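You operate a simulated robot arm through the tools that you are given. There is no shell and no other tool.

The job below is to be done with a simulated two-armed robot. You get a single attempt, and the scene is never put back.

JOB
Switch the bath off, dial back to 30, move the teal cup to the purple mat and close the lid.
Fine: switch OFF first; leave the other cups; leave the drain switch and the teal button. Set down upright: what you pick out.

The check looks at the end state, three seconds after you hand in, the way a careful person would. Anything else that was tipped, shoved, dropped, spilled or broken makes it a failure. Lids that push on must go on centred and level and be pressed home; caps that screw on are set level and turned clockwise until they are tight.

ROBOT AND FRAMES
Two 7-joint arms with fingered hands on one trunk that stands fixed in place. Base frame: the origin is at the foot of the trunk, x ahead of it, y to its left, z up; the work surface is at about z = 0.86. Units: m, rad, N and s.
The left shoulder is at [0.06, 0.177, 0.975], the right one opposite. Payload 4 kg a hand.
The tool frame of a hand sits at the grasp point between the pads (the TCP): z along the fingers, y along the line on which they close. The tips reach 0.037 m beyond it. Largest opening 0.124 m; the body of the gripper starts 0.043 m behind the TCP. The gripper is a hand of 3 fingers: y runs from the thumb to the fingers, the wrist lies at [-0.015, -0.108, -0.202] in the tool frame, and closing takes about 1.5 s.
Orientation is that of the tool frame in the base frame, as a unit quaternion [x, y, z, w]. With the fingers straight down and the wrist toward the robot, the tool's x, y and z point along [0, 1, 0], [1, 0, 0] and [0, 0, -1] of the base frame.

CONTROLS
- The arms move only by the tool servo_tool. It takes "left_steps", "right_steps" or both (then of equal length, played together; a hand with none holds still); each is a list of rows, each a list of 6 numbers: the shift along the tool's x, y, z in m, then the turn, a rotation vector about the tool's x, y, z in rad. In form: [[x, y, z, rx, ry, rz], ...]. A call has 1 to 20 rows; each row is the pose to reach, as a shift and turn from the pose commanded when the call began, along the tool's axes at that moment. "left_fingers" and "right_fingers" are, for a hand that has rows, the opening, from 0 (shut) to 1 (fully open), set as the call begins (left out, the last holds). Each row takes 0.2 s and may step no farther than 0.05 m and 0.15 rad from the row before; otherwise, or with a gripper value out of range, the whole call is refused. Where a pose cannot be reached the arm comes as near as it can. A force on the tool above 40 N (or 10 N above the force at the start of the call, whichever is more), or a blocked arm, ends the call early, and 0.2 s more pass. Each finger travels about 0.072 m/s and halts on what it meets, pressing with about 28 N; the grip force reading is that of the motor and also rises with nothing between the fingers. The clock runs only during rows and for 0.2 s after the last one: add rows that repeat a pose to give the fingers time. The reply holds the time, the measured pose of the TCP, the force on the tool along the base axes, the opening and the grip force, in the units named above and with some noise, with the torque about the TCP (base axes, N m) and any sound that the robot's microphone picked up.
- Cameras (640 x 400 px; columns grow to the right, rows downward): "scene" is now at [0.0395, 0.0053, 1.6238]; the picture's right is [0.04, -1.00, 0.00], its down [-0.69, -0.03, -0.73] and it looks along [0.73, 0.03, -0.69] (base axes); focal length 370 px, centre (320, 200). "left" rides on the left gripper at [-0.064, -0.076, -0.137] in its tool frame; the picture's right is [-0.84, -0.26, 0.48], its down [0.48, -0.76, 0.43] and it looks along [0.26, 0.60, 0.76] (tool axes); focal length 256 px, centre (320, 200). "right" rides on the right gripper at [0.064, -0.076, -0.137] in its tool frame; the picture's right is [-0.84, 0.26, -0.48], its down [-0.48, -0.76, 0.43] and it looks along [-0.25, 0.60, 0.76] (tool axes); focal length 256 px, centre (320, 200). There is no depth. A picture from a camera that has moved, and an enlarged one, comes with that camera's place and axes in the base frame and with its lens. The place of the scene camera against the robot may be out by one fixed shift of up to 0.018 m in any direction.
- grab_frame(camera): a new picture of that camera. No time passes.
- move_column(by): slides the trunk up (or, below 0, down) by that many m; the arms and the scene camera ride with it, the base frame stays. It gives what a move gives, with no picture.
- move_fingers(index, middle, thumb_bend, thumb_turn, hand): sets how far each is bent, from 0 (flat) to 1 (curled in); at 0.3 the hand is open as for a grip, at 0.7 the pads meet at the TCP. One left out holds its place. A second passes; each finger stops where it meets its share of the squeeze, and holds until it gets a number again. A gripper value or a shape takes the hand back. It gives what a move gives, with no picture; readings hold the bend of each and the force on the fingers (four entries, about 0 where the hand has none), thumb and palm. thumb_turn goes from beside the hand (0) to across from the fingers (1), as for a grip.
- set_grasp(shape, hand): the hand has 3 fingers and takes this shape, open, in about a second: jaw (thumb against the fingers, like two jaws); tri (thumb and two fingers); tip (a fingertip pinch); poke (one finger out to press); point (the index stretched); flat (the hand flat); cup (the hand cupped); fist (a fist). The gripper value then closes the fingers along that shape, each until it touches; the sizes above hold for jaw. It gives what a move gives, with no picture.
- turn_head(pan, tilt): turns the head with the scene camera to pan (to the left, within 1.501 rad either way) and tilt (down, from -0.506 to 1.204), counted from straight ahead of the robot. It gives what a move gives.
- inspect(camera, box): a new picture of the part [left, top, right, bottom] of that camera's present view, enlarged. No time passes.
- hand_in(): hands the job in; it is judged then, once.

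Places have to be worked out from the pictures, the camera data and where the tool is seen. Open the grippers and draw the arms clear of the work before you hand the job in, unless the task says otherwise.

The tools are called after "Emit:" as a command line: name --argument value ..., lists and objects as JSON in quotes. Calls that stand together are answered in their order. servo_tool: Moves the arms, as the interface text tells. Its arguments: {"type":"object","properties":{"left_steps":{"type":"array","items":{"type":"array","items":{"type":"number"}}},"left_fingers":{"type":"number"},"right_steps":{"type":"array","items":{"type":"array","items":{"type":"number"}}},"right_fingers":{"type":"number"}},"required":[]} The other tools are called the same way: move_column (by) slides the trunk up or down; set_grasp (shape, hand) gives the hand a shape; move_fingers (index, middle, thumb_bend, thumb_turn, hand) moves the fingers one by one; turn_head (pan, tilt) turns the head that bears the scene camera; grab_frame (camera) takes a picture; inspect (camera, box) takes an enlarged picture of a part of a camera's view; hand_in () hands the job in.

At the start:

```text
time: 0.0
left_tool_pos: [0.5484, 0.4136, 1.1485]
left_tcp_rot: [0.707, 0.707, 0.0, 0.0]
left_ft_force: [-0.2, -0.1, -1.0]
left_ft_torque: [-0.02, 0.01, 0.0]
left_gripper_width: 0.1235
left_grip_force: 0.0
left_shape: jaw
left_bend: [0.3, 0.3, 0.3, 0.98]
left_finger forces: [0.1, 0.1, 0.0, 0.1, 0.0, 0.0]
right_tool_pos: [0.6503, -0.137, 1.1602]
right_tcp_rot: [0.707, 0.707, 0.001, 0.0]
right_ft_force: [-0.2, 0.3, 0.5]
right_ft_torque: [-0.02, 0.01, -0.02]
right_gripper_width: 0.1237
right_grip_force: 0.0
right_shape: jaw
right_bend: [0.3, 0.3, 0.3, 0.98]
right_finger forces: [0.0, 0.0, 0.1, 0.1, 0.0, 0.0]
trunk travel left (down, up): [-0.5, 0.09]
head pan, tilt: [0.042, 0.757]
```

scene: 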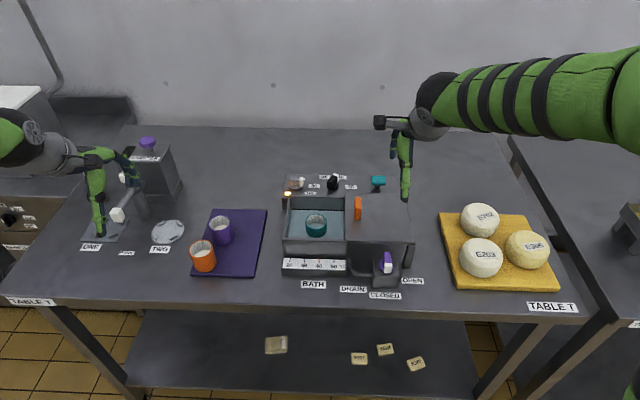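
right: 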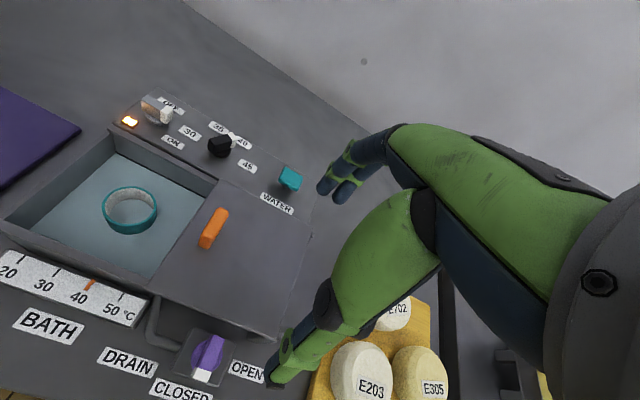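
left: 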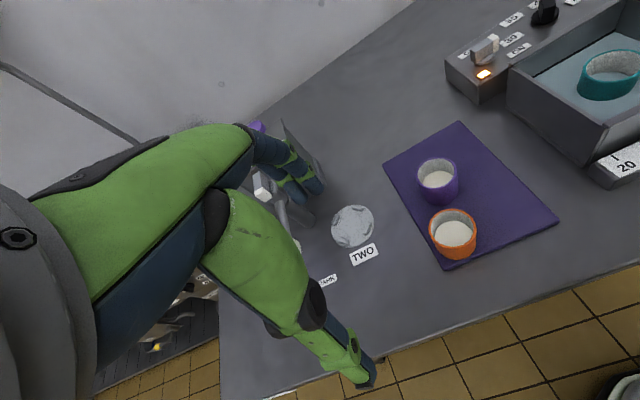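

I'll begin with enlarged views of the bath and its controls; nothing is moved yet.

Emit:
inspect --camera "scene" --box '[260, 160, 440, 310]'

Emit:
inspect --camera "right" --box '[90, 70, 330, 220]'

Emit:
inspect --camera "scene" --box '[70, 120, 280, 290]'

Emit:
inspect --camera "right" --box '[0, 200, 320, 400]'

```text
2.67 times, centred on (350, 235) of scene
camera zoom: at [0.0395, 0.0053, 1.6238], right [0.04, -1.0, 0.0], down [-0.69, -0.03, -0.73], along [0.73, 0.03, -0.69], focal length 987 px, centre (240, 107)
```

zoom: 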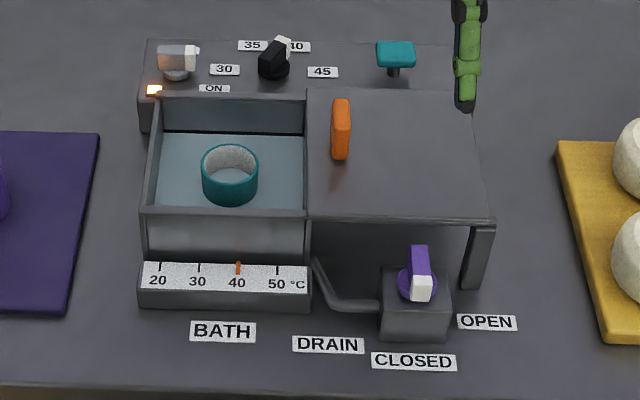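

```text
2.67 times, centred on (210, 145) of right
camera zoom: at [0.5744, -0.0747, 1.2982], right [0.26, -0.84, 0.48], down [-0.76, -0.48, -0.43], along [0.6, -0.25, -0.76], focal length 683 px, centre (613, 347)
```

zoom: 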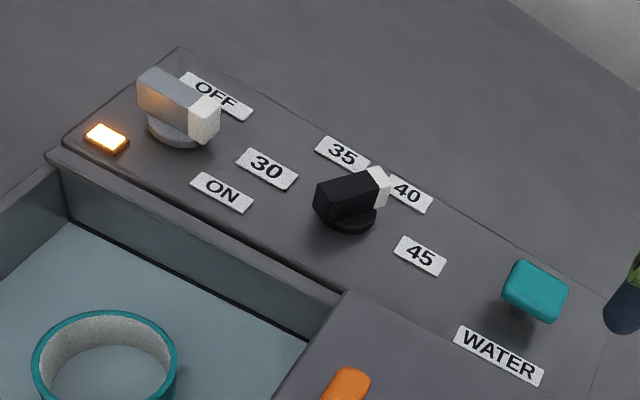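

```text
2.35 times, centred on (175, 205) of scene
camera zoom: at [0.0395, 0.0053, 1.6238], right [0.04, -1.0, 0.0], down [-0.69, -0.03, -0.73], along [0.73, 0.03, -0.69], focal length 871 px, centre (661, 188)
```

zoom: 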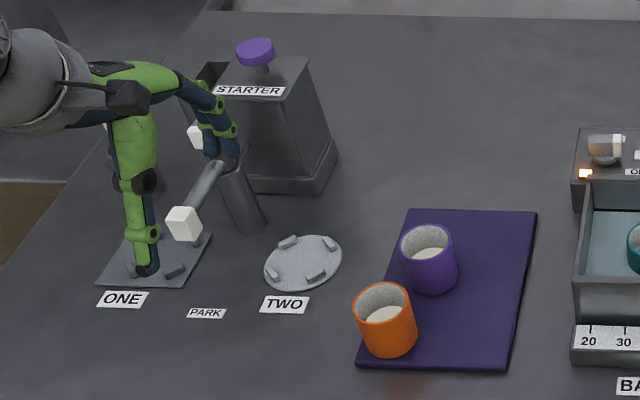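

```text
2.00 times, centred on (160, 300) of right
camera zoom: at [0.5744, -0.0747, 1.2982], right [0.26, -0.84, 0.48], down [-0.76, -0.48, -0.43], along [0.6, -0.25, -0.76], focal length 512 px, centre (640, 0)
```

zoom: 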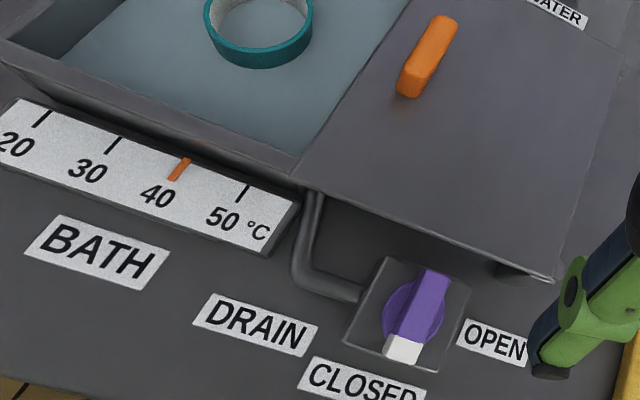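

The pictures show the grey switch with its white tip about toward -y (light on), the black dial near 40, the teal cup in the bath, and the lid with its orange handle to the right. I move the right hand camera left for a second, closer view of the panel.

Emit:
servo_tool --right_steps '[[0.04, 0.01, 0.008, 0, 0, 0], [0.08, 0.02, 0.016, 0, 0, 0], [0.12, 0.03, 0.024, 0, 0, 0], [0.16, 0.04, 0.032, 0, 0, 0], [0.2, 0.05, 0.04, 0, 0, 0]]'

Emit:
grab_frame --camera "right"

Emit:
grab_frame --camera "scene"

```text
time: 1.2
left_tool_pos: [0.5494, 0.4151, 1.1489]
left_tcp_rot: [0.707, 0.707, 0.0, 0.0]
left_ft_force: [0.4, 0.0, -1.0]
left_ft_torque: [0.01, 0.01, 0.01]
left_gripper_width: 0.1234
left_grip_force: 0.1
left_shape: jaw
left_bend: [0.3, 0.3, 0.3, 0.98]
left_finger forces: [0.0, 0.0, 0.0, 0.0, 0.0, 0.0]
right_tool_pos: [0.7005, 0.0598, 1.1189]
right_tcp_rot: [0.707, 0.707, 0.0, 0.0]
right_ft_force: [-0.6, 0.4, 0.6]
right_ft_torque: [0.01, -0.03, 0.02]
right_gripper_width: 0.1239
right_grip_force: 0.1
right_shape: jaw
right_bend: [0.3, 0.3, 0.3, 0.98]
right_finger forces: [0.0, 0.0, 0.0, 0.0, 0.0, 0.0]
trunk travel left (down, up): [-0.5, 0.09]
head pan, tilt: [0.042, 0.757]
```

```text
taken
camera right: at [0.6244, 0.1234, 1.2556], right [0.26, -0.84, 0.48], down [-0.76, -0.48, -0.43], along [0.6, -0.26, -0.76], focal length 256 px, centre (320, 200)
```

right: 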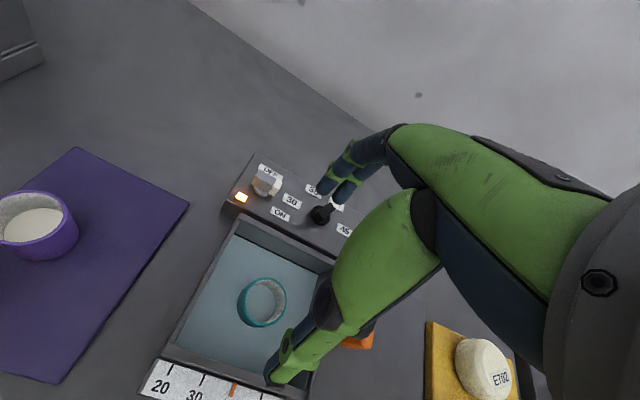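

```text
taken
camera scene: at [0.0399, 0.0063, 1.6238], right [0.04, -1.0, 0.0], down [-0.69, -0.03, -0.73], along [0.73, 0.03, -0.69], focal length 370 px, centre (320, 200)
```

scene: 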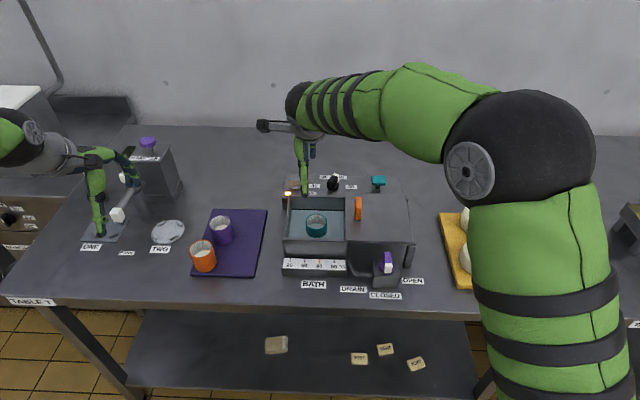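

The view is nearer; I enlarge the panel and the cup in the right camera.

Emit:
inspect --camera "right" --box '[215, 145, 375, 245]'

Emit:
inspect --camera "right" --box '[140, 200, 380, 350]'

```text
4.00 times, centred on (295, 195) of right
camera zoom: at [0.6244, 0.1234, 1.2556], right [0.26, -0.84, 0.48], down [-0.76, -0.48, -0.43], along [0.6, -0.26, -0.76], focal length 1024 px, centre (420, 220)
```

zoom: 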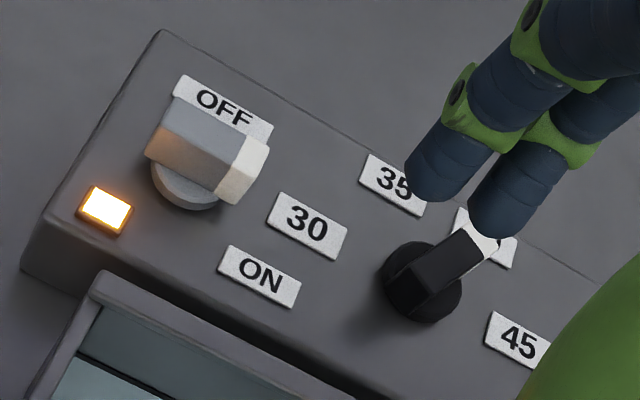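

```text
2.67 times, centred on (260, 275) of right
camera zoom: at [0.6244, 0.1234, 1.2556], right [0.26, -0.84, 0.48], down [-0.76, -0.48, -0.43], along [0.6, -0.26, -0.76], focal length 683 px, centre (480, 0)
```

zoom: 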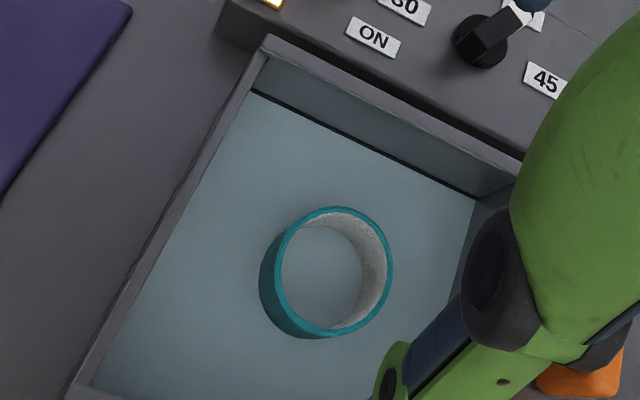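

Triangulating both views: panel top z≈0.912, switch axis ≈(0.848,0.103), dial axis ≈(0.861,0.001) with labels at roughly +90° (30), +30° (35), -30° (40), -90° (45). I test the yaw range of the right hand in free air, and get a different view from there.

Emit:
servo_tool --right_steps '[[0, 0, 0, 0, 0, -0.143], [0, 0, 0, 0, 0, -0.286], [0, 0, 0, 0, 0, -0.429], [0, 0, 0, 0, 0, -0.571], [0, 0, 0, 0, 0, -0.714], [0, 0, 0, 0, 0, -0.857], [0, 0, 0, 0, 0, -1.0], [0, 0, 0, 0, 0, -1.143], [0, 0, 0, 0, 0, -1.286], [0, 0, 0, 0, 0, -1.428], [0, 0, 0, 0, 0, -1.571]]'

Emit:
grab_frame --camera "right"

Emit:
grab_frame --camera "scene"

```text
time: 3.6
left_tool_pos: [0.5483, 0.4133, 1.1485]
left_tcp_rot: [0.707, 0.707, 0.0, 0.0]
left_ft_force: [0.7, 0.2, -0.2]
left_ft_torque: [0.0, -0.01, -0.02]
left_gripper_width: 0.1235
left_grip_force: 0.0
left_shape: jaw
left_bend: [0.3, 0.3, 0.3, 0.98]
left_finger forces: [0.0, 0.1, 0.0, 0.0, 0.0, 0.0]
right_tool_pos: [0.7007, 0.0624, 1.1209]
right_tcp_rot: [-0.001, 1.0, -0.001, 0.0]
right_ft_force: [0.0, 0.1, 0.3]
right_ft_torque: [-0.03, 0.01, -0.01]
right_gripper_width: 0.1238
right_grip_force: 0.1
right_shape: jaw
right_bend: [0.3, 0.3, 0.3, 0.98]
right_finger forces: [0.0, 0.0, 0.0, 0.0, 0.0, 0.0]
trunk travel left (down, up): [-0.5, 0.09]
head pan, tilt: [0.042, 0.757]
```

```text
taken
camera right: at [0.6376, -0.0146, 1.2581], right [0.84, 0.26, 0.48], down [0.49, -0.76, -0.43], along [0.25, 0.6, -0.76], focal length 256 px, centre (320, 200)
```

right: 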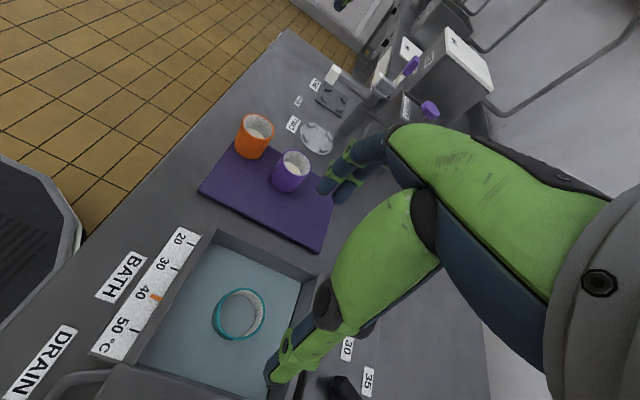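

```text
taken
camera scene: at [0.04, 0.0055, 1.6238], right [0.04, -1.0, 0.0], down [-0.69, -0.03, -0.73], along [0.73, 0.03, -0.69], focal length 370 px, centre (320, 200)
```

scene: 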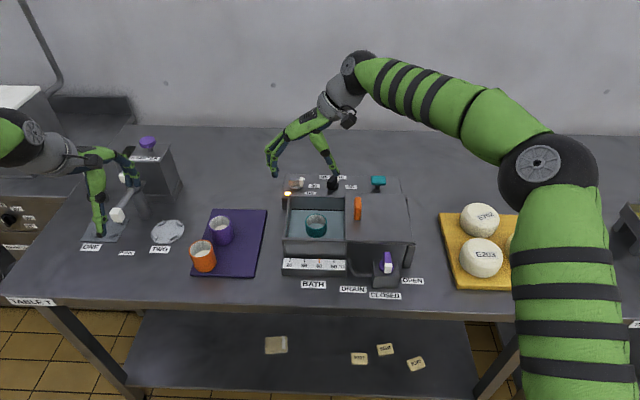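

Yaw +90° is easy for the right arm. I test another 90° so one grip might turn the dial all the way.

Emit:
servo_tool --right_steps '[[0, 0, 0, 0, 0, -0.143], [0, 0, 0, 0, 0, -0.286], [0, 0, 0, 0, 0, -0.429], [0, 0, 0, 0, 0, -0.571], [0, 0, 0, 0, 0, -0.714], [0, 0, 0, 0, 0, -0.857], [0, 0, 0, 0, 0, -1.0], [0, 0, 0, 0, 0, -1.143], [0, 0, 0, 0, 0, -1.286], [0, 0, 0, 0, 0, -1.428], [0, 0, 0, 0, 0, -1.571]]'

Emit:
grab_frame --camera "right"

Emit:
grab_frame --camera "scene"

```text
time: 6.0
left_tool_pos: [0.5486, 0.4145, 1.1495]
left_tcp_rot: [0.708, 0.707, 0.0, 0.0]
left_ft_force: [0.1, -0.4, 0.1]
left_ft_torque: [-0.01, -0.01, 0.02]
left_gripper_width: 0.1238
left_grip_force: 0.2
left_shape: jaw
left_bend: [0.3, 0.3, 0.3, 0.98]
left_finger forces: [0.1, 0.0, 0.1, 0.0, 0.1, 0.0]
right_tool_pos: [0.6502, 0.0516, 1.0992]
right_tcp_rot: [-0.617, 0.787, -0.001, 0.011]
right_ft_force: [0.1, -0.1, -0.3]
right_ft_torque: [0.01, -0.01, -0.04]
right_gripper_width: 0.124
right_grip_force: 0.1
right_shape: jaw
right_bend: [0.3, 0.3, 0.3, 0.98]
right_finger forces: [0.0, 0.0, 0.0, 0.0, 0.0, 0.0]
right hand out of reach, approached as far as the arm can: row 5, 6, 7, 8, 9, 10, 11
trunk travel left (down, up): [-0.5, 0.09]
head pan, tilt: [0.042, 0.757]
```

```text
taken
camera right: at [0.7067, -0.0309, 1.2364], right [-0.06, 0.87, 0.49], down [0.86, 0.29, -0.42], along [-0.5, 0.4, -0.77], focal length 256 px, centre (320, 200)
```

right: 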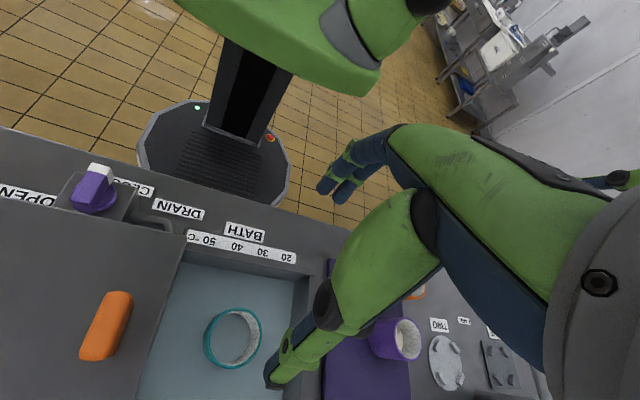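

```text
taken
camera scene: at [0.039, 0.0041, 1.6238], right [0.04, -1.0, 0.0], down [-0.69, -0.03, -0.73], along [0.73, 0.03, -0.69], focal length 370 px, centre (320, 200)
```

scene: 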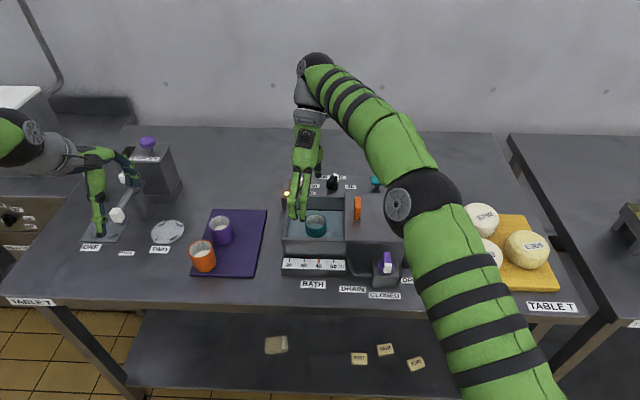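

The arm runs out of reach beyond about yaw 120°, so the dial will need two grips. I turn the hand back.

Emit:
servo_tool --right_steps '[[0, 0, 0, 0, 0, 0.143], [0, 0, 0, 0, 0, 0.286], [0, 0, 0, 0, 0, 0.429], [0, 0, 0, 0, 0, 0.571], [0, 0, 0, 0, 0, 0.714], [0, 0, 0, 0, 0, 0.857], [0, 0, 0, 0, 0, 1.0], [0, 0, 0, 0, 0, 1.143], [0, 0, 0, 0, 0, 1.286], [0, 0, 0, 0, 0, 1.428], [0, 0, 0, 0, 0, 1.571], [0, 0, 0, 0, 0, 1.714], [0, 0, 0, 0, 0, 1.857], [0, 0, 0, 0, 0, 2.0], [0, 0, 0, 0, 0, 2.143], [0, 0, 0, 0, 0, 2.286], [0, 0, 0, 0, 0, 2.429], [0, 0, 0, 0, 0, 2.571], [0, 0, 0, 0, 0, 2.714]]'

```text
time: 10.0
left_tool_pos: [0.5479, 0.415, 1.1487]
left_tcp_rot: [0.707, 0.708, 0.0, 0.0]
left_ft_force: [-0.8, -0.5, 0.1]
left_ft_torque: [-0.03, 0.0, 0.02]
left_gripper_width: 0.1237
left_grip_force: 0.1
left_shape: jaw
left_bend: [0.3, 0.3, 0.3, 0.98]
left_finger forces: [0.0, 0.1, 0.0, 0.0, 0.0, 0.0]
right_tool_pos: [0.6487, 0.0546, 1.0991]
right_tcp_rot: [0.639, 0.769, 0.01, 0.005]
right_ft_force: [0.8, -0.9, 0.6]
right_ft_torque: [0.02, 0.01, 0.02]
right_gripper_width: 0.1241
right_grip_force: 0.0
right_shape: jaw
right_bend: [0.3, 0.3, 0.3, 0.98]
right_finger forces: [0.0, 0.1, 0.1, 0.0, 0.0, 0.0]
trunk travel left (down, up): [-0.5, 0.09]
head pan, tilt: [0.042, 0.757]
```

The hand is now at yaw≈10.6° with a slight tilt of about 0.02 rad; I square it up. I plan to turn the knobs by pushing the pointer with one finger, so I set the poke shape and look at it.

Emit:
servo_tool --right_steps '[[0, 0.02, -0.005, 0.011, -0.002, 0.1], [0, 0.05, -0.01, 0.022, -0.005, 0.185], [0, 0.05, -0.01, 0.022, -0.005, 0.185]]'

Emit:
set_grasp --hand "right" --shape "poke"

Emit:
grab_frame --camera "right"

Emit:
inspect --camera "scene" --box '[240, 90, 400, 290]'

```text
time: 10.8
left_tool_pos: [0.5486, 0.4151, 1.1477]
left_tcp_rot: [0.707, 0.707, 0.0, 0.0]
left_ft_force: [1.0, 0.3, -0.2]
left_ft_torque: [-0.02, -0.03, 0.0]
left_gripper_width: 0.1238
left_grip_force: 0.0
left_shape: jaw
left_bend: [0.3, 0.3, 0.3, 0.98]
left_finger forces: [0.0, 0.0, 0.1, 0.1, 0.1, 0.0]
right_tool_pos: [0.6977, 0.0613, 1.11]
right_tcp_rot: [0.707, 0.707, 0.0, -0.001]
right_ft_force: [0.3, 0.3, 0.2]
right_ft_torque: [0.06, 0.02, 0.0]
right_gripper_width: 0.1239
right_grip_force: 0.1
right_shape: jaw
right_bend: [0.3, 0.3, 0.3, 0.98]
right_finger forces: [0.0, 0.0, 0.0, 0.0, 0.1, 0.1]
trunk travel left (down, up): [-0.5, 0.09]
head pan, tilt: [0.042, 0.757]
```

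```text
time: 11.7
left_tool_pos: [0.5483, 0.4142, 1.1491]
left_tcp_rot: [0.708, 0.707, 0.0, 0.0]
left_ft_force: [0.0, 0.1, 0.2]
left_ft_torque: [0.02, 0.01, 0.06]
left_gripper_width: 0.1241
left_grip_force: 0.0
left_shape: jaw
left_bend: [0.3, 0.3, 0.3, 0.98]
left_finger forces: [0.0, 0.0, 0.0, 0.0, 0.1, 0.0]
right_tool_pos: [0.6978, 0.0615, 1.1096]
right_tcp_rot: [0.707, 0.707, -0.001, -0.001]
right_ft_force: [-0.2, 0.1, 0.3]
right_ft_torque: [0.0, -0.02, 0.01]
right_gripper_width: 0.0
right_grip_force: 0.1
right_shape: poke
right_bend: [0.7, 0.7, 0.0, 1.0]
right_finger forces: [0.0, 0.1, 0.1, 0.0, 0.0, 0.0]
trunk travel left (down, up): [-0.5, 0.09]
head pan, tilt: [0.042, 0.757]
```

```text
taken
camera right: at [0.6224, 0.1248, 1.2474], right [0.26, -0.84, 0.48], down [-0.76, -0.48, -0.43], along [0.59, -0.25, -0.76], focal length 256 px, centre (320, 200)
```

right: 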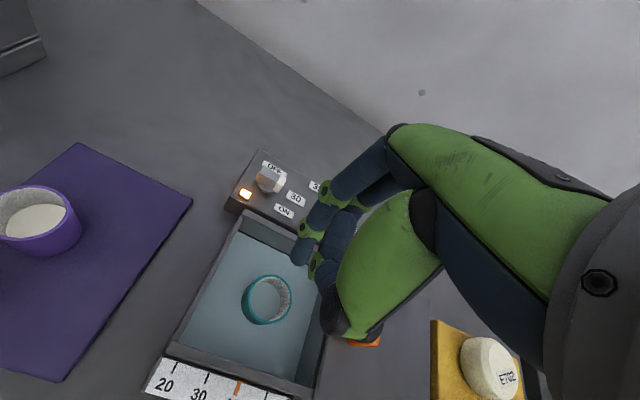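

```text
2.00 times, centred on (320, 190) of scene
camera zoom: at [0.0396, 0.0054, 1.6238], right [0.04, -1.0, 0.0], down [-0.69, -0.03, -0.73], along [0.73, 0.03, -0.69], focal length 740 px, centre (320, 220)
```

zoom: 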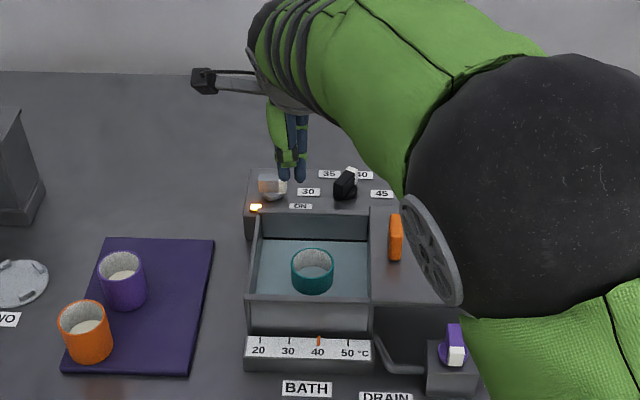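

In poke the two fingers point down together and the thumb is folded back. I look closer to see the fingertip geometry.

Emit:
inspect --camera "right" --box '[240, 150, 400, 350]'

Emit:
inspect --camera "scene" --box '[260, 130, 360, 210]'

```text
2.00 times, centred on (320, 250) of right
camera zoom: at [0.6224, 0.1248, 1.2474], right [0.26, -0.84, 0.48], down [-0.76, -0.48, -0.43], along [0.59, -0.25, -0.76], focal length 512 px, centre (320, 100)
```

zoom: 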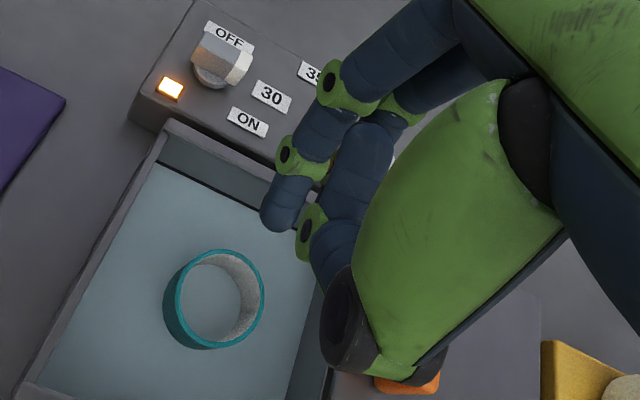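

```text
5.00 times, centred on (310, 170) of scene
camera zoom: at [0.0396, 0.0054, 1.6238], right [0.04, -1.0, 0.0], down [-0.69, -0.03, -0.73], along [0.73, 0.03, -0.69], focal length 1851 px, centre (370, 350)
```

zoom: 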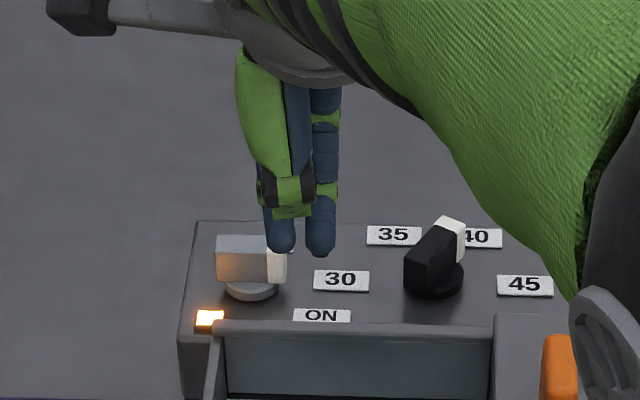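

The pair of fingers is about 0.033 m wide; a single digit on the tool's centre plane is better, so I try the thumb alone (bend 0.7) with the fingers flat.

Emit:
move_fingers --hand "right" --index 0 --middle 0 --thumb_bend 0.7 --thumb_turn 1

Emit:
grab_frame --camera "right"

Emit:
inspect --camera "scene" --box '[240, 90, 400, 220]'

Emit:
grab_frame --camera "left"

```text
time: 12.7
left_tool_pos: [0.5484, 0.4151, 1.1484]
left_tcp_rot: [0.707, 0.707, 0.0, 0.001]
left_ft_force: [-0.2, 0.0, 0.0]
left_ft_torque: [0.03, -0.01, 0.03]
left_gripper_width: 0.1236
left_grip_force: 0.1
left_shape: jaw
left_bend: [0.3, 0.3, 0.3, 0.98]
left_finger forces: [0.0, 0.1, 0.1, 0.0, 0.0, 0.0]
right_tool_pos: [0.6977, 0.0619, 1.1097]
right_tcp_rot: [0.707, 0.707, 0.0, -0.001]
right_ft_force: [0.3, 0.0, 0.4]
right_ft_torque: [0.02, 0.01, 0.0]
right_gripper_width: 0.1182
right_grip_force: 0.0
right_shape: fingers
right_bend: [0.0, 0.0, 0.7, 1.0]
right_finger forces: [0.1, 0.0, 0.0, 0.0, 0.0, 0.0]
trunk travel left (down, up): [-0.5, 0.09]
head pan, tilt: [0.042, 0.757]
```

```text
taken
camera right: at [0.6224, 0.1248, 1.2474], right [0.26, -0.84, 0.48], down [-0.76, -0.48, -0.43], along [0.6, -0.25, -0.76], focal length 256 px, centre (320, 200)
```

right: 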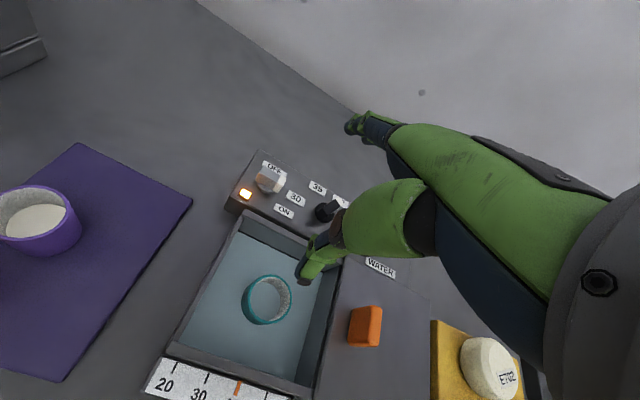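

```text
3.08 times, centred on (320, 155) of scene
camera zoom: at [0.0396, 0.0053, 1.6238], right [0.04, -1.0, 0.0], down [-0.69, -0.03, -0.73], along [0.73, 0.03, -0.69], focal length 1139 px, centre (320, 338)
```

zoom: 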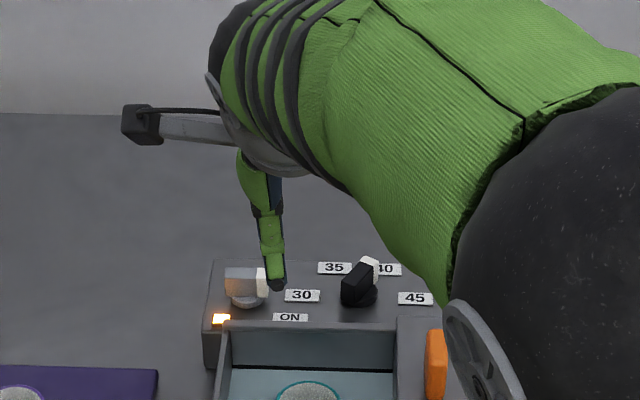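

```text
taken
camera left: at [0.4717, 0.3504, 1.2851], right [-0.26, -0.84, -0.48], down [-0.76, 0.48, -0.43], along [0.6, 0.26, -0.76], focal length 256 px, centre (320, 200)
```

left: 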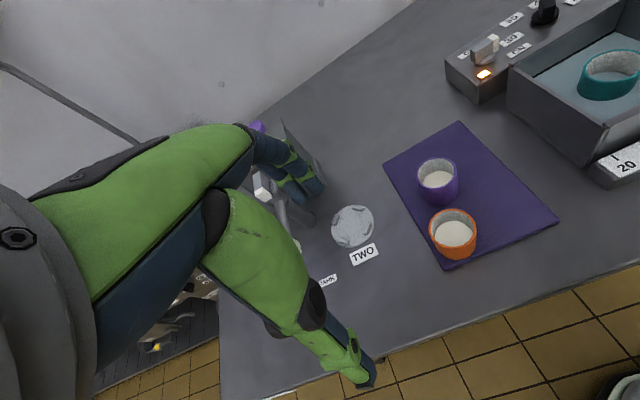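

The thumb makes a clean pin: its tip sits about 0.010 behind the TCP in x and 0.037 below, at y of the TCP. I hover it in front (robot side) of the switch pointer at a safe height and look.

Emit:
servo_tool --right_steps '[[0.005, 0.025, 0.02, 0, 0, 0], [0.01, 0.05, 0.04, 0, 0, 0], [0.015, 0.075, 0.06, 0, 0, 0], [0.02, 0.1, 0.08, 0, 0, 0], [0.0255, 0.125, 0.1, 0, 0, 0], [0.0255, 0.125, 0.1, 0, 0, 0]]'

Emit:
grab_frame --camera "right"

Emit:
inspect --camera "scene" --box '[260, 140, 360, 220]'

```text
time: 14.1
left_tool_pos: [0.548, 0.4143, 1.1495]
left_tcp_rot: [0.707, 0.707, 0.0, 0.0]
left_ft_force: [0.0, -0.3, 0.0]
left_ft_torque: [0.02, -0.01, 0.02]
left_gripper_width: 0.1238
left_grip_force: 0.0
left_shape: jaw
left_bend: [0.3, 0.3, 0.3, 0.98]
left_finger forces: [0.0, 0.0, 0.1, 0.0, 0.0, 0.0]
right_tool_pos: [0.821, 0.0879, 1.0106]
right_tcp_rot: [0.707, 0.707, 0.0, -0.002]
right_ft_force: [-0.1, -0.1, 0.7]
right_ft_torque: [0.01, -0.03, 0.03]
right_gripper_width: 0.1182
right_grip_force: 0.1
right_shape: fingers
right_bend: [0.0, 0.0, 0.7, 1.0]
right_finger forces: [0.0, 0.0, 0.1, 0.1, 0.1, 0.0]
trunk travel left (down, up): [-0.5, 0.09]
head pan, tilt: [0.042, 0.757]
```

```text
taken
camera right: at [0.7458, 0.152, 1.148], right [0.26, -0.84, 0.48], down [-0.76, -0.48, -0.43], along [0.59, -0.25, -0.76], focal length 256 px, centre (320, 200)
```

right: 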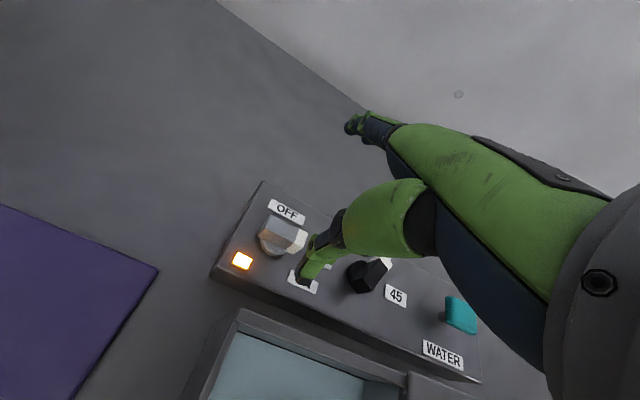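

```text
5.00 times, centred on (310, 180) of scene
camera zoom: at [0.0392, 0.0053, 1.6238], right [0.04, -1.0, 0.0], down [-0.69, -0.03, -0.73], along [0.73, 0.03, -0.69], focal length 1851 px, centre (370, 300)
```

zoom: 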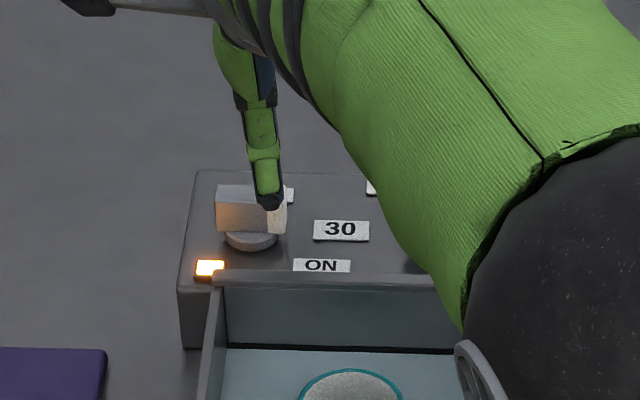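

I enlarge the switch to measure the bar more precisely.

Emit:
inspect --camera "right" --box '[220, 180, 380, 305]'

```text
3.20 times, centred on (300, 242) of right
camera zoom: at [0.7458, 0.152, 1.148], right [0.26, -0.84, 0.48], down [-0.76, -0.48, -0.43], along [0.59, -0.25, -0.76], focal length 819 px, centre (384, 64)
```

zoom: 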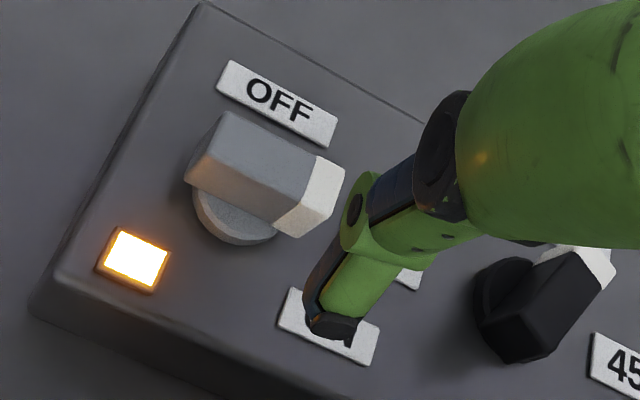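

Bar: top z≈0.947, along y (pointer ≈-88°), axis ≈(0.855,0.104), near face x≈0.848. I lower the thumb tip on the robot side of the pointer to tip height ≈0.924.

Emit:
servo_tool --right_steps '[[0.001, -0.001, 0.02, 0, 0, 0], [0.001, -0.001, 0.035, 0, 0, 0], [0.001, -0.001, 0.049, 0, 0, 0], [0.001, -0.001, 0.049, 0, 0, 0]]'

Emit:
inspect --camera "right" --box '[220, 180, 380, 305]'

```text
time: 15.1
left_tool_pos: [0.5486, 0.4146, 1.1491]
left_tcp_rot: [0.707, 0.707, 0.001, 0.0]
left_ft_force: [-0.4, 0.7, -0.4]
left_ft_torque: [0.01, -0.01, 0.0]
left_gripper_width: 0.1236
left_grip_force: 0.1
left_shape: jaw
left_bend: [0.3, 0.3, 0.3, 0.98]
left_finger forces: [0.0, 0.1, 0.1, 0.1, 0.0, 0.0]
right_tool_pos: [0.8189, 0.0916, 0.9624]
right_tcp_rot: [0.708, 0.706, 0.0, -0.002]
right_ft_force: [-0.5, 0.3, -0.3]
right_ft_torque: [-0.02, -0.01, -0.02]
right_gripper_width: 0.1179
right_grip_force: 0.1
right_shape: fingers
right_bend: [0.0, 0.0, 0.7, 1.0]
right_finger forces: [0.1, 0.0, 0.0, 0.1, 0.0, 0.0]
trunk travel left (down, up): [-0.5, 0.09]
head pan, tilt: [0.042, 0.757]
```

```text
3.20 times, centred on (300, 242) of right
camera zoom: at [0.744, 0.1544, 1.0995], right [0.26, -0.84, 0.48], down [-0.76, -0.48, -0.43], along [0.6, -0.25, -0.76], focal length 819 px, centre (384, 64)
```

zoom: 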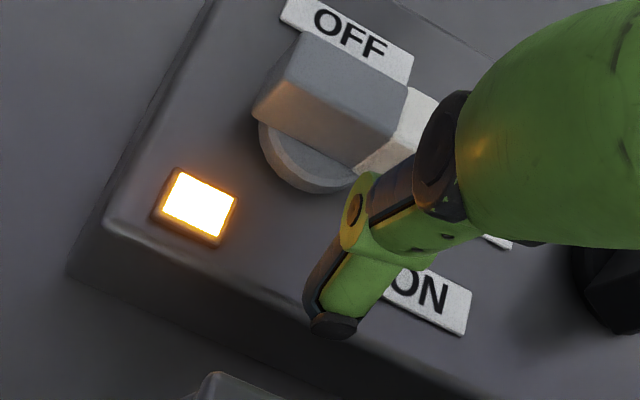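

The thumb tip is in place, level with the pointer half of the bar. I push toward +x along the arc, about half of the turn first.

Emit:
servo_tool --right_steps '[[-0.003, 0.016, 0, 0, 0, 0], [-0.0026, 0.026, 0, 0, 0, 0], [-0.0026, 0.033, 0, 0, 0, 0], [-0.0035, 0.0368, 0, 0, 0, 0], [-0.0054, 0.0412, 0, 0, 0, 0], [-0.006, 0.046, 0, 0, 0, 0], [-0.0054, 0.0508, 0, 0, 0, 0]]'

Emit:
inspect --camera "right" --box '[220, 180, 380, 305]'

Emit:
inspect --camera "scene" --box '[260, 140, 360, 220]'

```text
time: 16.7
left_tool_pos: [0.5481, 0.4141, 1.1485]
left_tcp_rot: [0.707, 0.707, 0.001, 0.001]
left_ft_force: [0.0, -0.5, 0.6]
left_ft_torque: [0.03, 0.0, -0.01]
left_gripper_width: 0.1237
left_grip_force: 0.2
left_shape: jaw
left_bend: [0.3, 0.3, 0.3, 0.98]
left_finger forces: [0.0, 0.0, 0.0, 0.1, 0.1, 0.1]
right_tool_pos: [0.8738, 0.084, 0.9618]
right_tcp_rot: [0.707, 0.707, 0.001, -0.002]
right_ft_force: [-1.5, -1.0, 0.6]
right_ft_torque: [0.01, 0.06, -0.03]
right_gripper_width: 0.1195
right_grip_force: 0.6
right_shape: fingers
right_bend: [0.0, 0.0, 0.7, 1.0]
right_finger forces: [0.1, 0.0, 0.1, 0.0, 1.1, 0.0]
trunk travel left (down, up): [-0.5, 0.09]
head pan, tilt: [0.042, 0.757]
```

```text
3.20 times, centred on (300, 242) of right
camera zoom: at [0.7974, 0.1468, 1.0993], right [0.26, -0.84, 0.48], down [-0.76, -0.48, -0.43], along [0.6, -0.25, -0.76], focal length 819 px, centre (384, 64)
```

zoom: 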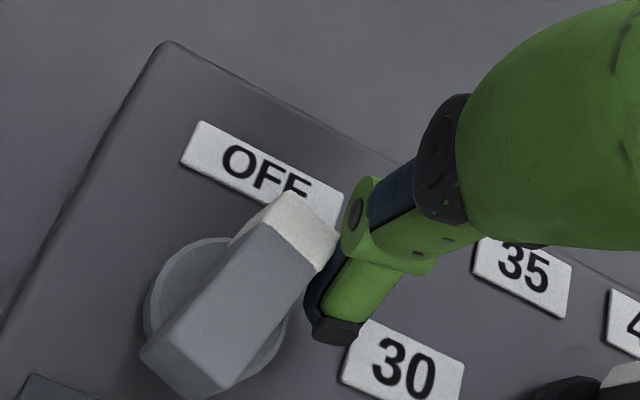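

```text
5.00 times, centred on (310, 180) of scene
camera zoom: at [0.0397, 0.0052, 1.6238], right [0.04, -1.0, 0.0], down [-0.69, -0.03, -0.73], along [0.73, 0.03, -0.69], focal length 1851 px, centre (370, 300)
```

zoom: 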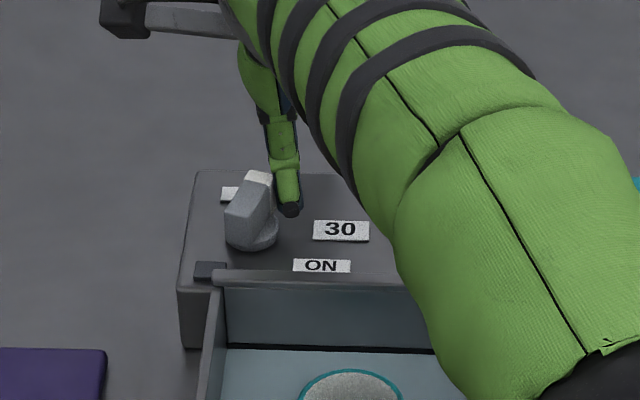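

The light went out and the pointer is now about 15° short of OFF. I nudge it on toward the OFF mark.

Emit:
servo_tool --right_steps '[[0.002, 0.001, 0, 0, 0, 0], [0.0035, 0.002, 0, 0, 0, 0], [0.005, 0.003, 0, 0, 0, 0], [0.005, 0.003, 0, 0, 0, 0]]'

Emit:
inspect --camera "right" --box '[220, 180, 380, 305]'

```text
time: 17.7
left_tool_pos: [0.5485, 0.4148, 1.1481]
left_tcp_rot: [0.707, 0.707, 0.0, 0.0]
left_ft_force: [0.5, 0.1, -0.4]
left_ft_torque: [-0.01, -0.01, 0.01]
left_gripper_width: 0.1239
left_grip_force: 0.1
left_shape: jaw
left_bend: [0.3, 0.3, 0.3, 0.98]
left_finger forces: [0.0, 0.0, 0.1, 0.1, 0.0, 0.0]
right_tool_pos: [0.8756, 0.0886, 0.9613]
right_tcp_rot: [0.708, 0.707, -0.001, -0.001]
right_ft_force: [-0.1, -1.5, 0.4]
right_ft_torque: [-0.05, 0.06, 0.0]
right_gripper_width: 0.1186
right_grip_force: 0.7
right_shape: fingers
right_bend: [0.0, 0.0, 0.7, 1.0]
right_finger forces: [0.1, 0.1, 0.0, 0.1, 1.5, 0.0]
trunk travel left (down, up): [-0.5, 0.09]
head pan, tilt: [0.042, 0.757]
```

```text
3.20 times, centred on (300, 242) of right
camera zoom: at [0.7998, 0.1523, 1.0988], right [0.26, -0.84, 0.48], down [-0.76, -0.48, -0.43], along [0.6, -0.25, -0.76], focal length 819 px, centre (384, 64)
```

zoom: 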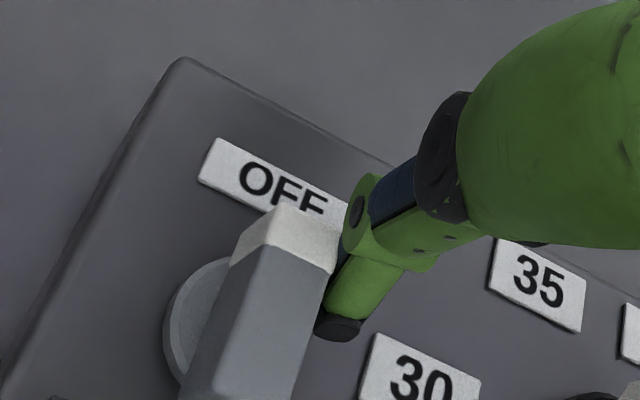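

The pointer is now about at OFF with low force (1.5 N). I nudge a couple of millimetres more to see whether there is an end stop, then back off for a clear look.

Emit:
servo_tool --right_steps '[[0.0015, 0.0, 0, 0, 0, 0], [0.003, 0.0, 0, 0, 0, 0], [0.003, 0.0, 0, 0, 0, 0]]'

Emit:
servo_tool --right_steps '[[-0.012, 0.0, 0, 0, 0, 0], [-0.012, -0.01, -0.04, 0, 0, 0], [-0.012, -0.03, -0.08, 0, 0, 0], [-0.012, -0.06, -0.1, 0, 0, 0], [-0.012, -0.06, -0.1, 0, 0, 0]]'

Emit:
grab_frame --camera "right"

Emit:
inspect --camera "right" --box '[220, 155, 420, 280]'

```text
time: 18.5
left_tool_pos: [0.5488, 0.4145, 1.1504]
left_tcp_rot: [0.707, 0.707, 0.0, 0.001]
left_ft_force: [-0.6, -0.4, 0.3]
left_ft_torque: [0.01, -0.01, -0.03]
left_gripper_width: 0.1234
left_grip_force: 0.1
left_shape: jaw
left_bend: [0.3, 0.3, 0.3, 0.98]
left_finger forces: [0.0, 0.1, 0.1, 0.0, 0.0, 0.1]
right_tool_pos: [0.8739, 0.0911, 0.9608]
right_tcp_rot: [0.707, 0.707, 0.001, -0.002]
right_ft_force: [1.9, -4.6, 1.6]
right_ft_torque: [-0.09, -0.02, -0.02]
right_gripper_width: 0.118
right_grip_force: 2.1
right_shape: fingers
right_bend: [0.0, 0.0, 0.7, 1.0]
right_finger forces: [0.0, 0.0, 0.0, 0.0, 4.4, 0.0]
trunk travel left (down, up): [-0.5, 0.09]
head pan, tilt: [0.042, 0.757]
```

```text
time: 19.7
left_tool_pos: [0.5486, 0.4148, 1.1489]
left_tcp_rot: [0.707, 0.707, 0.001, 0.0]
left_ft_force: [0.4, 0.0, 0.8]
left_ft_torque: [0.01, 0.02, 0.0]
left_gripper_width: 0.1236
left_grip_force: 0.1
left_shape: jaw
left_bend: [0.3, 0.3, 0.3, 0.98]
left_finger forces: [0.0, 0.0, 0.0, 0.0, 0.1, 0.0]
right_tool_pos: [0.8153, 0.0781, 1.0602]
right_tcp_rot: [0.707, 0.707, 0.0, -0.003]
right_ft_force: [-0.5, -0.3, 0.1]
right_ft_torque: [-0.03, 0.01, 0.01]
right_gripper_width: 0.118
right_grip_force: 0.1
right_shape: fingers
right_bend: [0.0, 0.0, 0.7, 1.0]
right_finger forces: [0.0, 0.0, 0.0, 0.0, 0.1, 0.1]
trunk travel left (down, up): [-0.5, 0.09]
head pan, tilt: [0.042, 0.757]
```

```text
taken
camera right: at [0.7405, 0.1413, 1.1981], right [0.26, -0.84, 0.48], down [-0.76, -0.48, -0.43], along [0.59, -0.25, -0.76], focal length 256 px, centre (320, 200)
```

right: 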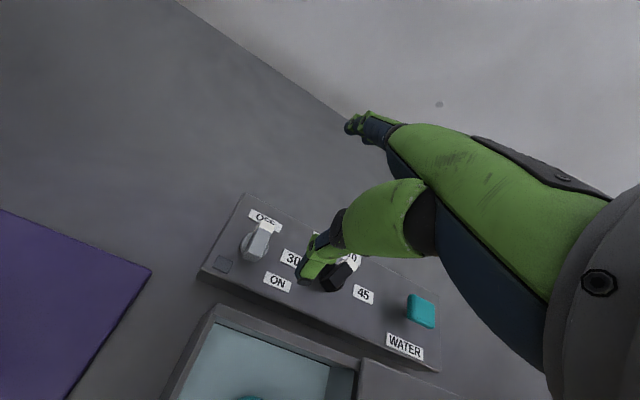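

```text
3.20 times, centred on (320, 218) of right
camera zoom: at [0.7405, 0.1413, 1.1981], right [0.26, -0.84, 0.48], down [-0.76, -0.48, -0.43], along [0.59, -0.25, -0.76], focal length 819 px, centre (320, 144)
```

zoom: 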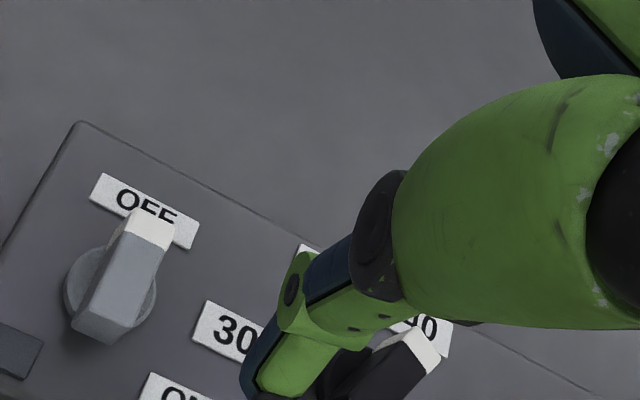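

The force rise shows an end stop: the switch is at OFF and its light is out. Next the dial: I yaw the right hand 60° and hover the thumb tip on the -y side of the dial pointer, at height.

Emit:
servo_tool --right_steps '[[-0.014, 0.006, 0, 0, 0, -0.131], [-0.028, 0.013, 0, 0, 0, -0.262], [-0.042, 0.019, 0, 0, 0, -0.393], [-0.056, 0.026, 0, 0, 0, -0.524], [-0.07, 0.032, 0, 0, 0, -0.655], [-0.084, 0.038, 0, 0, 0, -0.785], [-0.098, 0.045, 0, 0, 0, -0.916], [-0.111, 0.051, 0, 0, 0, -1.047], [-0.111, 0.051, 0, 0, 0, -1.047]]'

Emit:
grab_frame --camera "right"

Emit:
inspect --camera "scene" --box '[280, 110, 420, 220]'

```text
time: 21.7
left_tool_pos: [0.5487, 0.4148, 1.1488]
left_tcp_rot: [0.707, 0.707, 0.0, 0.0]
left_ft_force: [-0.4, 0.3, 0.2]
left_ft_torque: [-0.04, 0.03, 0.01]
left_gripper_width: 0.1238
left_grip_force: 0.0
left_shape: jaw
left_bend: [0.3, 0.3, 0.3, 0.98]
left_finger forces: [0.0, 0.1, 0.0, 0.1, 0.0, 0.0]
right_tool_pos: [0.8551, -0.033, 1.0567]
right_tcp_rot: [0.258, 0.966, 0.001, -0.002]
right_ft_force: [0.5, -0.1, -0.2]
right_ft_torque: [-0.01, 0.0, 0.02]
right_gripper_width: 0.1181
right_grip_force: 0.1
right_shape: fingers
right_bend: [0.0, 0.0, 0.7, 1.0]
right_finger forces: [0.0, 0.1, 0.1, 0.1, 0.0, 0.1]
right hand out of reach, approached as far as the arm can: row 8, 9
trunk travel left (down, up): [-0.5, 0.09]
head pan, tilt: [0.042, 0.757]
```

```text
taken
camera right: at [0.7635, -0.0674, 1.195], right [0.86, -0.2, 0.48], down [0.04, -0.9, -0.44], along [0.52, 0.39, -0.76], focal length 256 px, centre (320, 200)
```

right: 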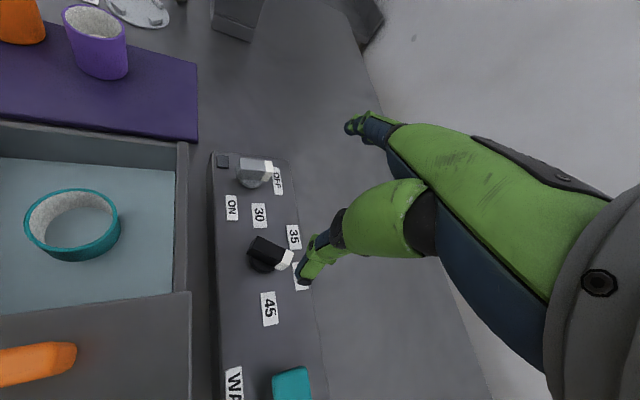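

```text
3.64 times, centred on (350, 165) of scene
camera zoom: at [0.0403, 0.0062, 1.6237], right [0.04, -1.0, 0.0], down [-0.69, -0.03, -0.73], along [0.73, 0.03, -0.69], focal length 1346 px, centre (211, 327)
```

zoom: 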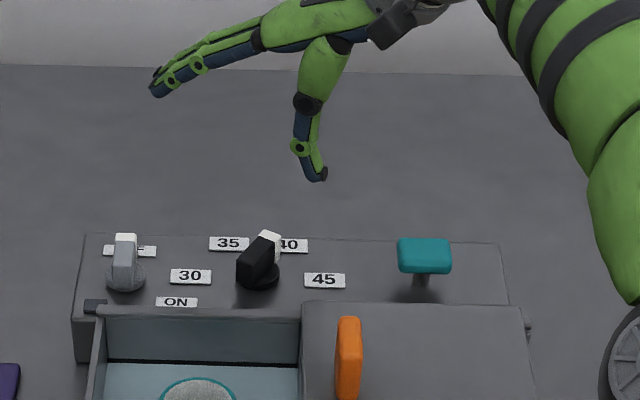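

Very clear view: the switch points at OFF, the dial is still at 40, and the fingers are well above everything. I enlarge the dial to fix its axis.

Emit:
inspect --camera "right" --box '[200, 150, 340, 330]'

Emit:
inspect --camera "scene" --box '[280, 165, 400, 235]'

```text
2.22 times, centred on (270, 240) of right
camera zoom: at [0.7635, -0.0674, 1.195], right [0.86, -0.2, 0.48], down [0.04, -0.9, -0.44], along [0.52, 0.39, -0.76], focal length 569 px, centre (431, 111)
```

zoom: 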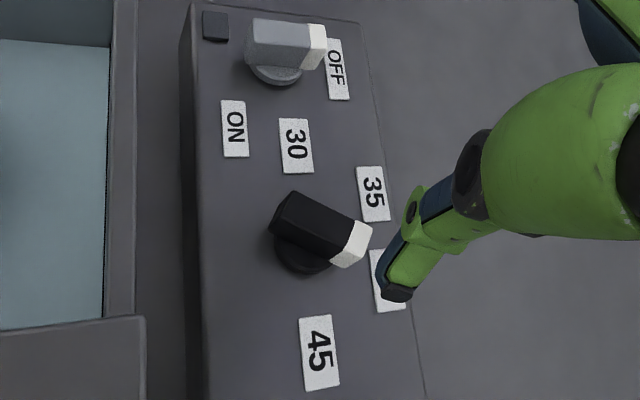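

```text
5.33 times, centred on (340, 200) of scene
camera zoom: at [0.0403, 0.0062, 1.6237], right [0.04, -1.0, 0.0], down [-0.69, -0.03, -0.73], along [0.73, 0.03, -0.69], focal length 1975 px, centre (213, 200)
```

zoom: 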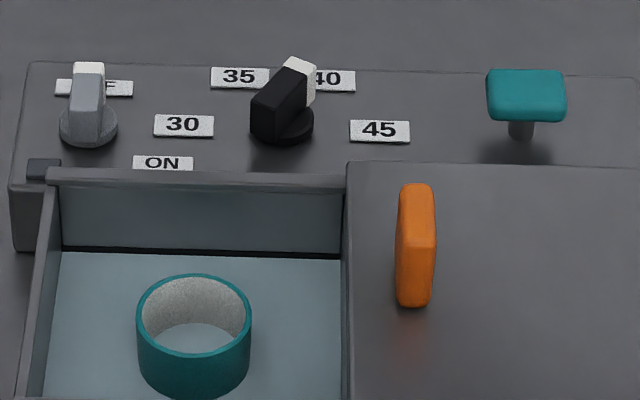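

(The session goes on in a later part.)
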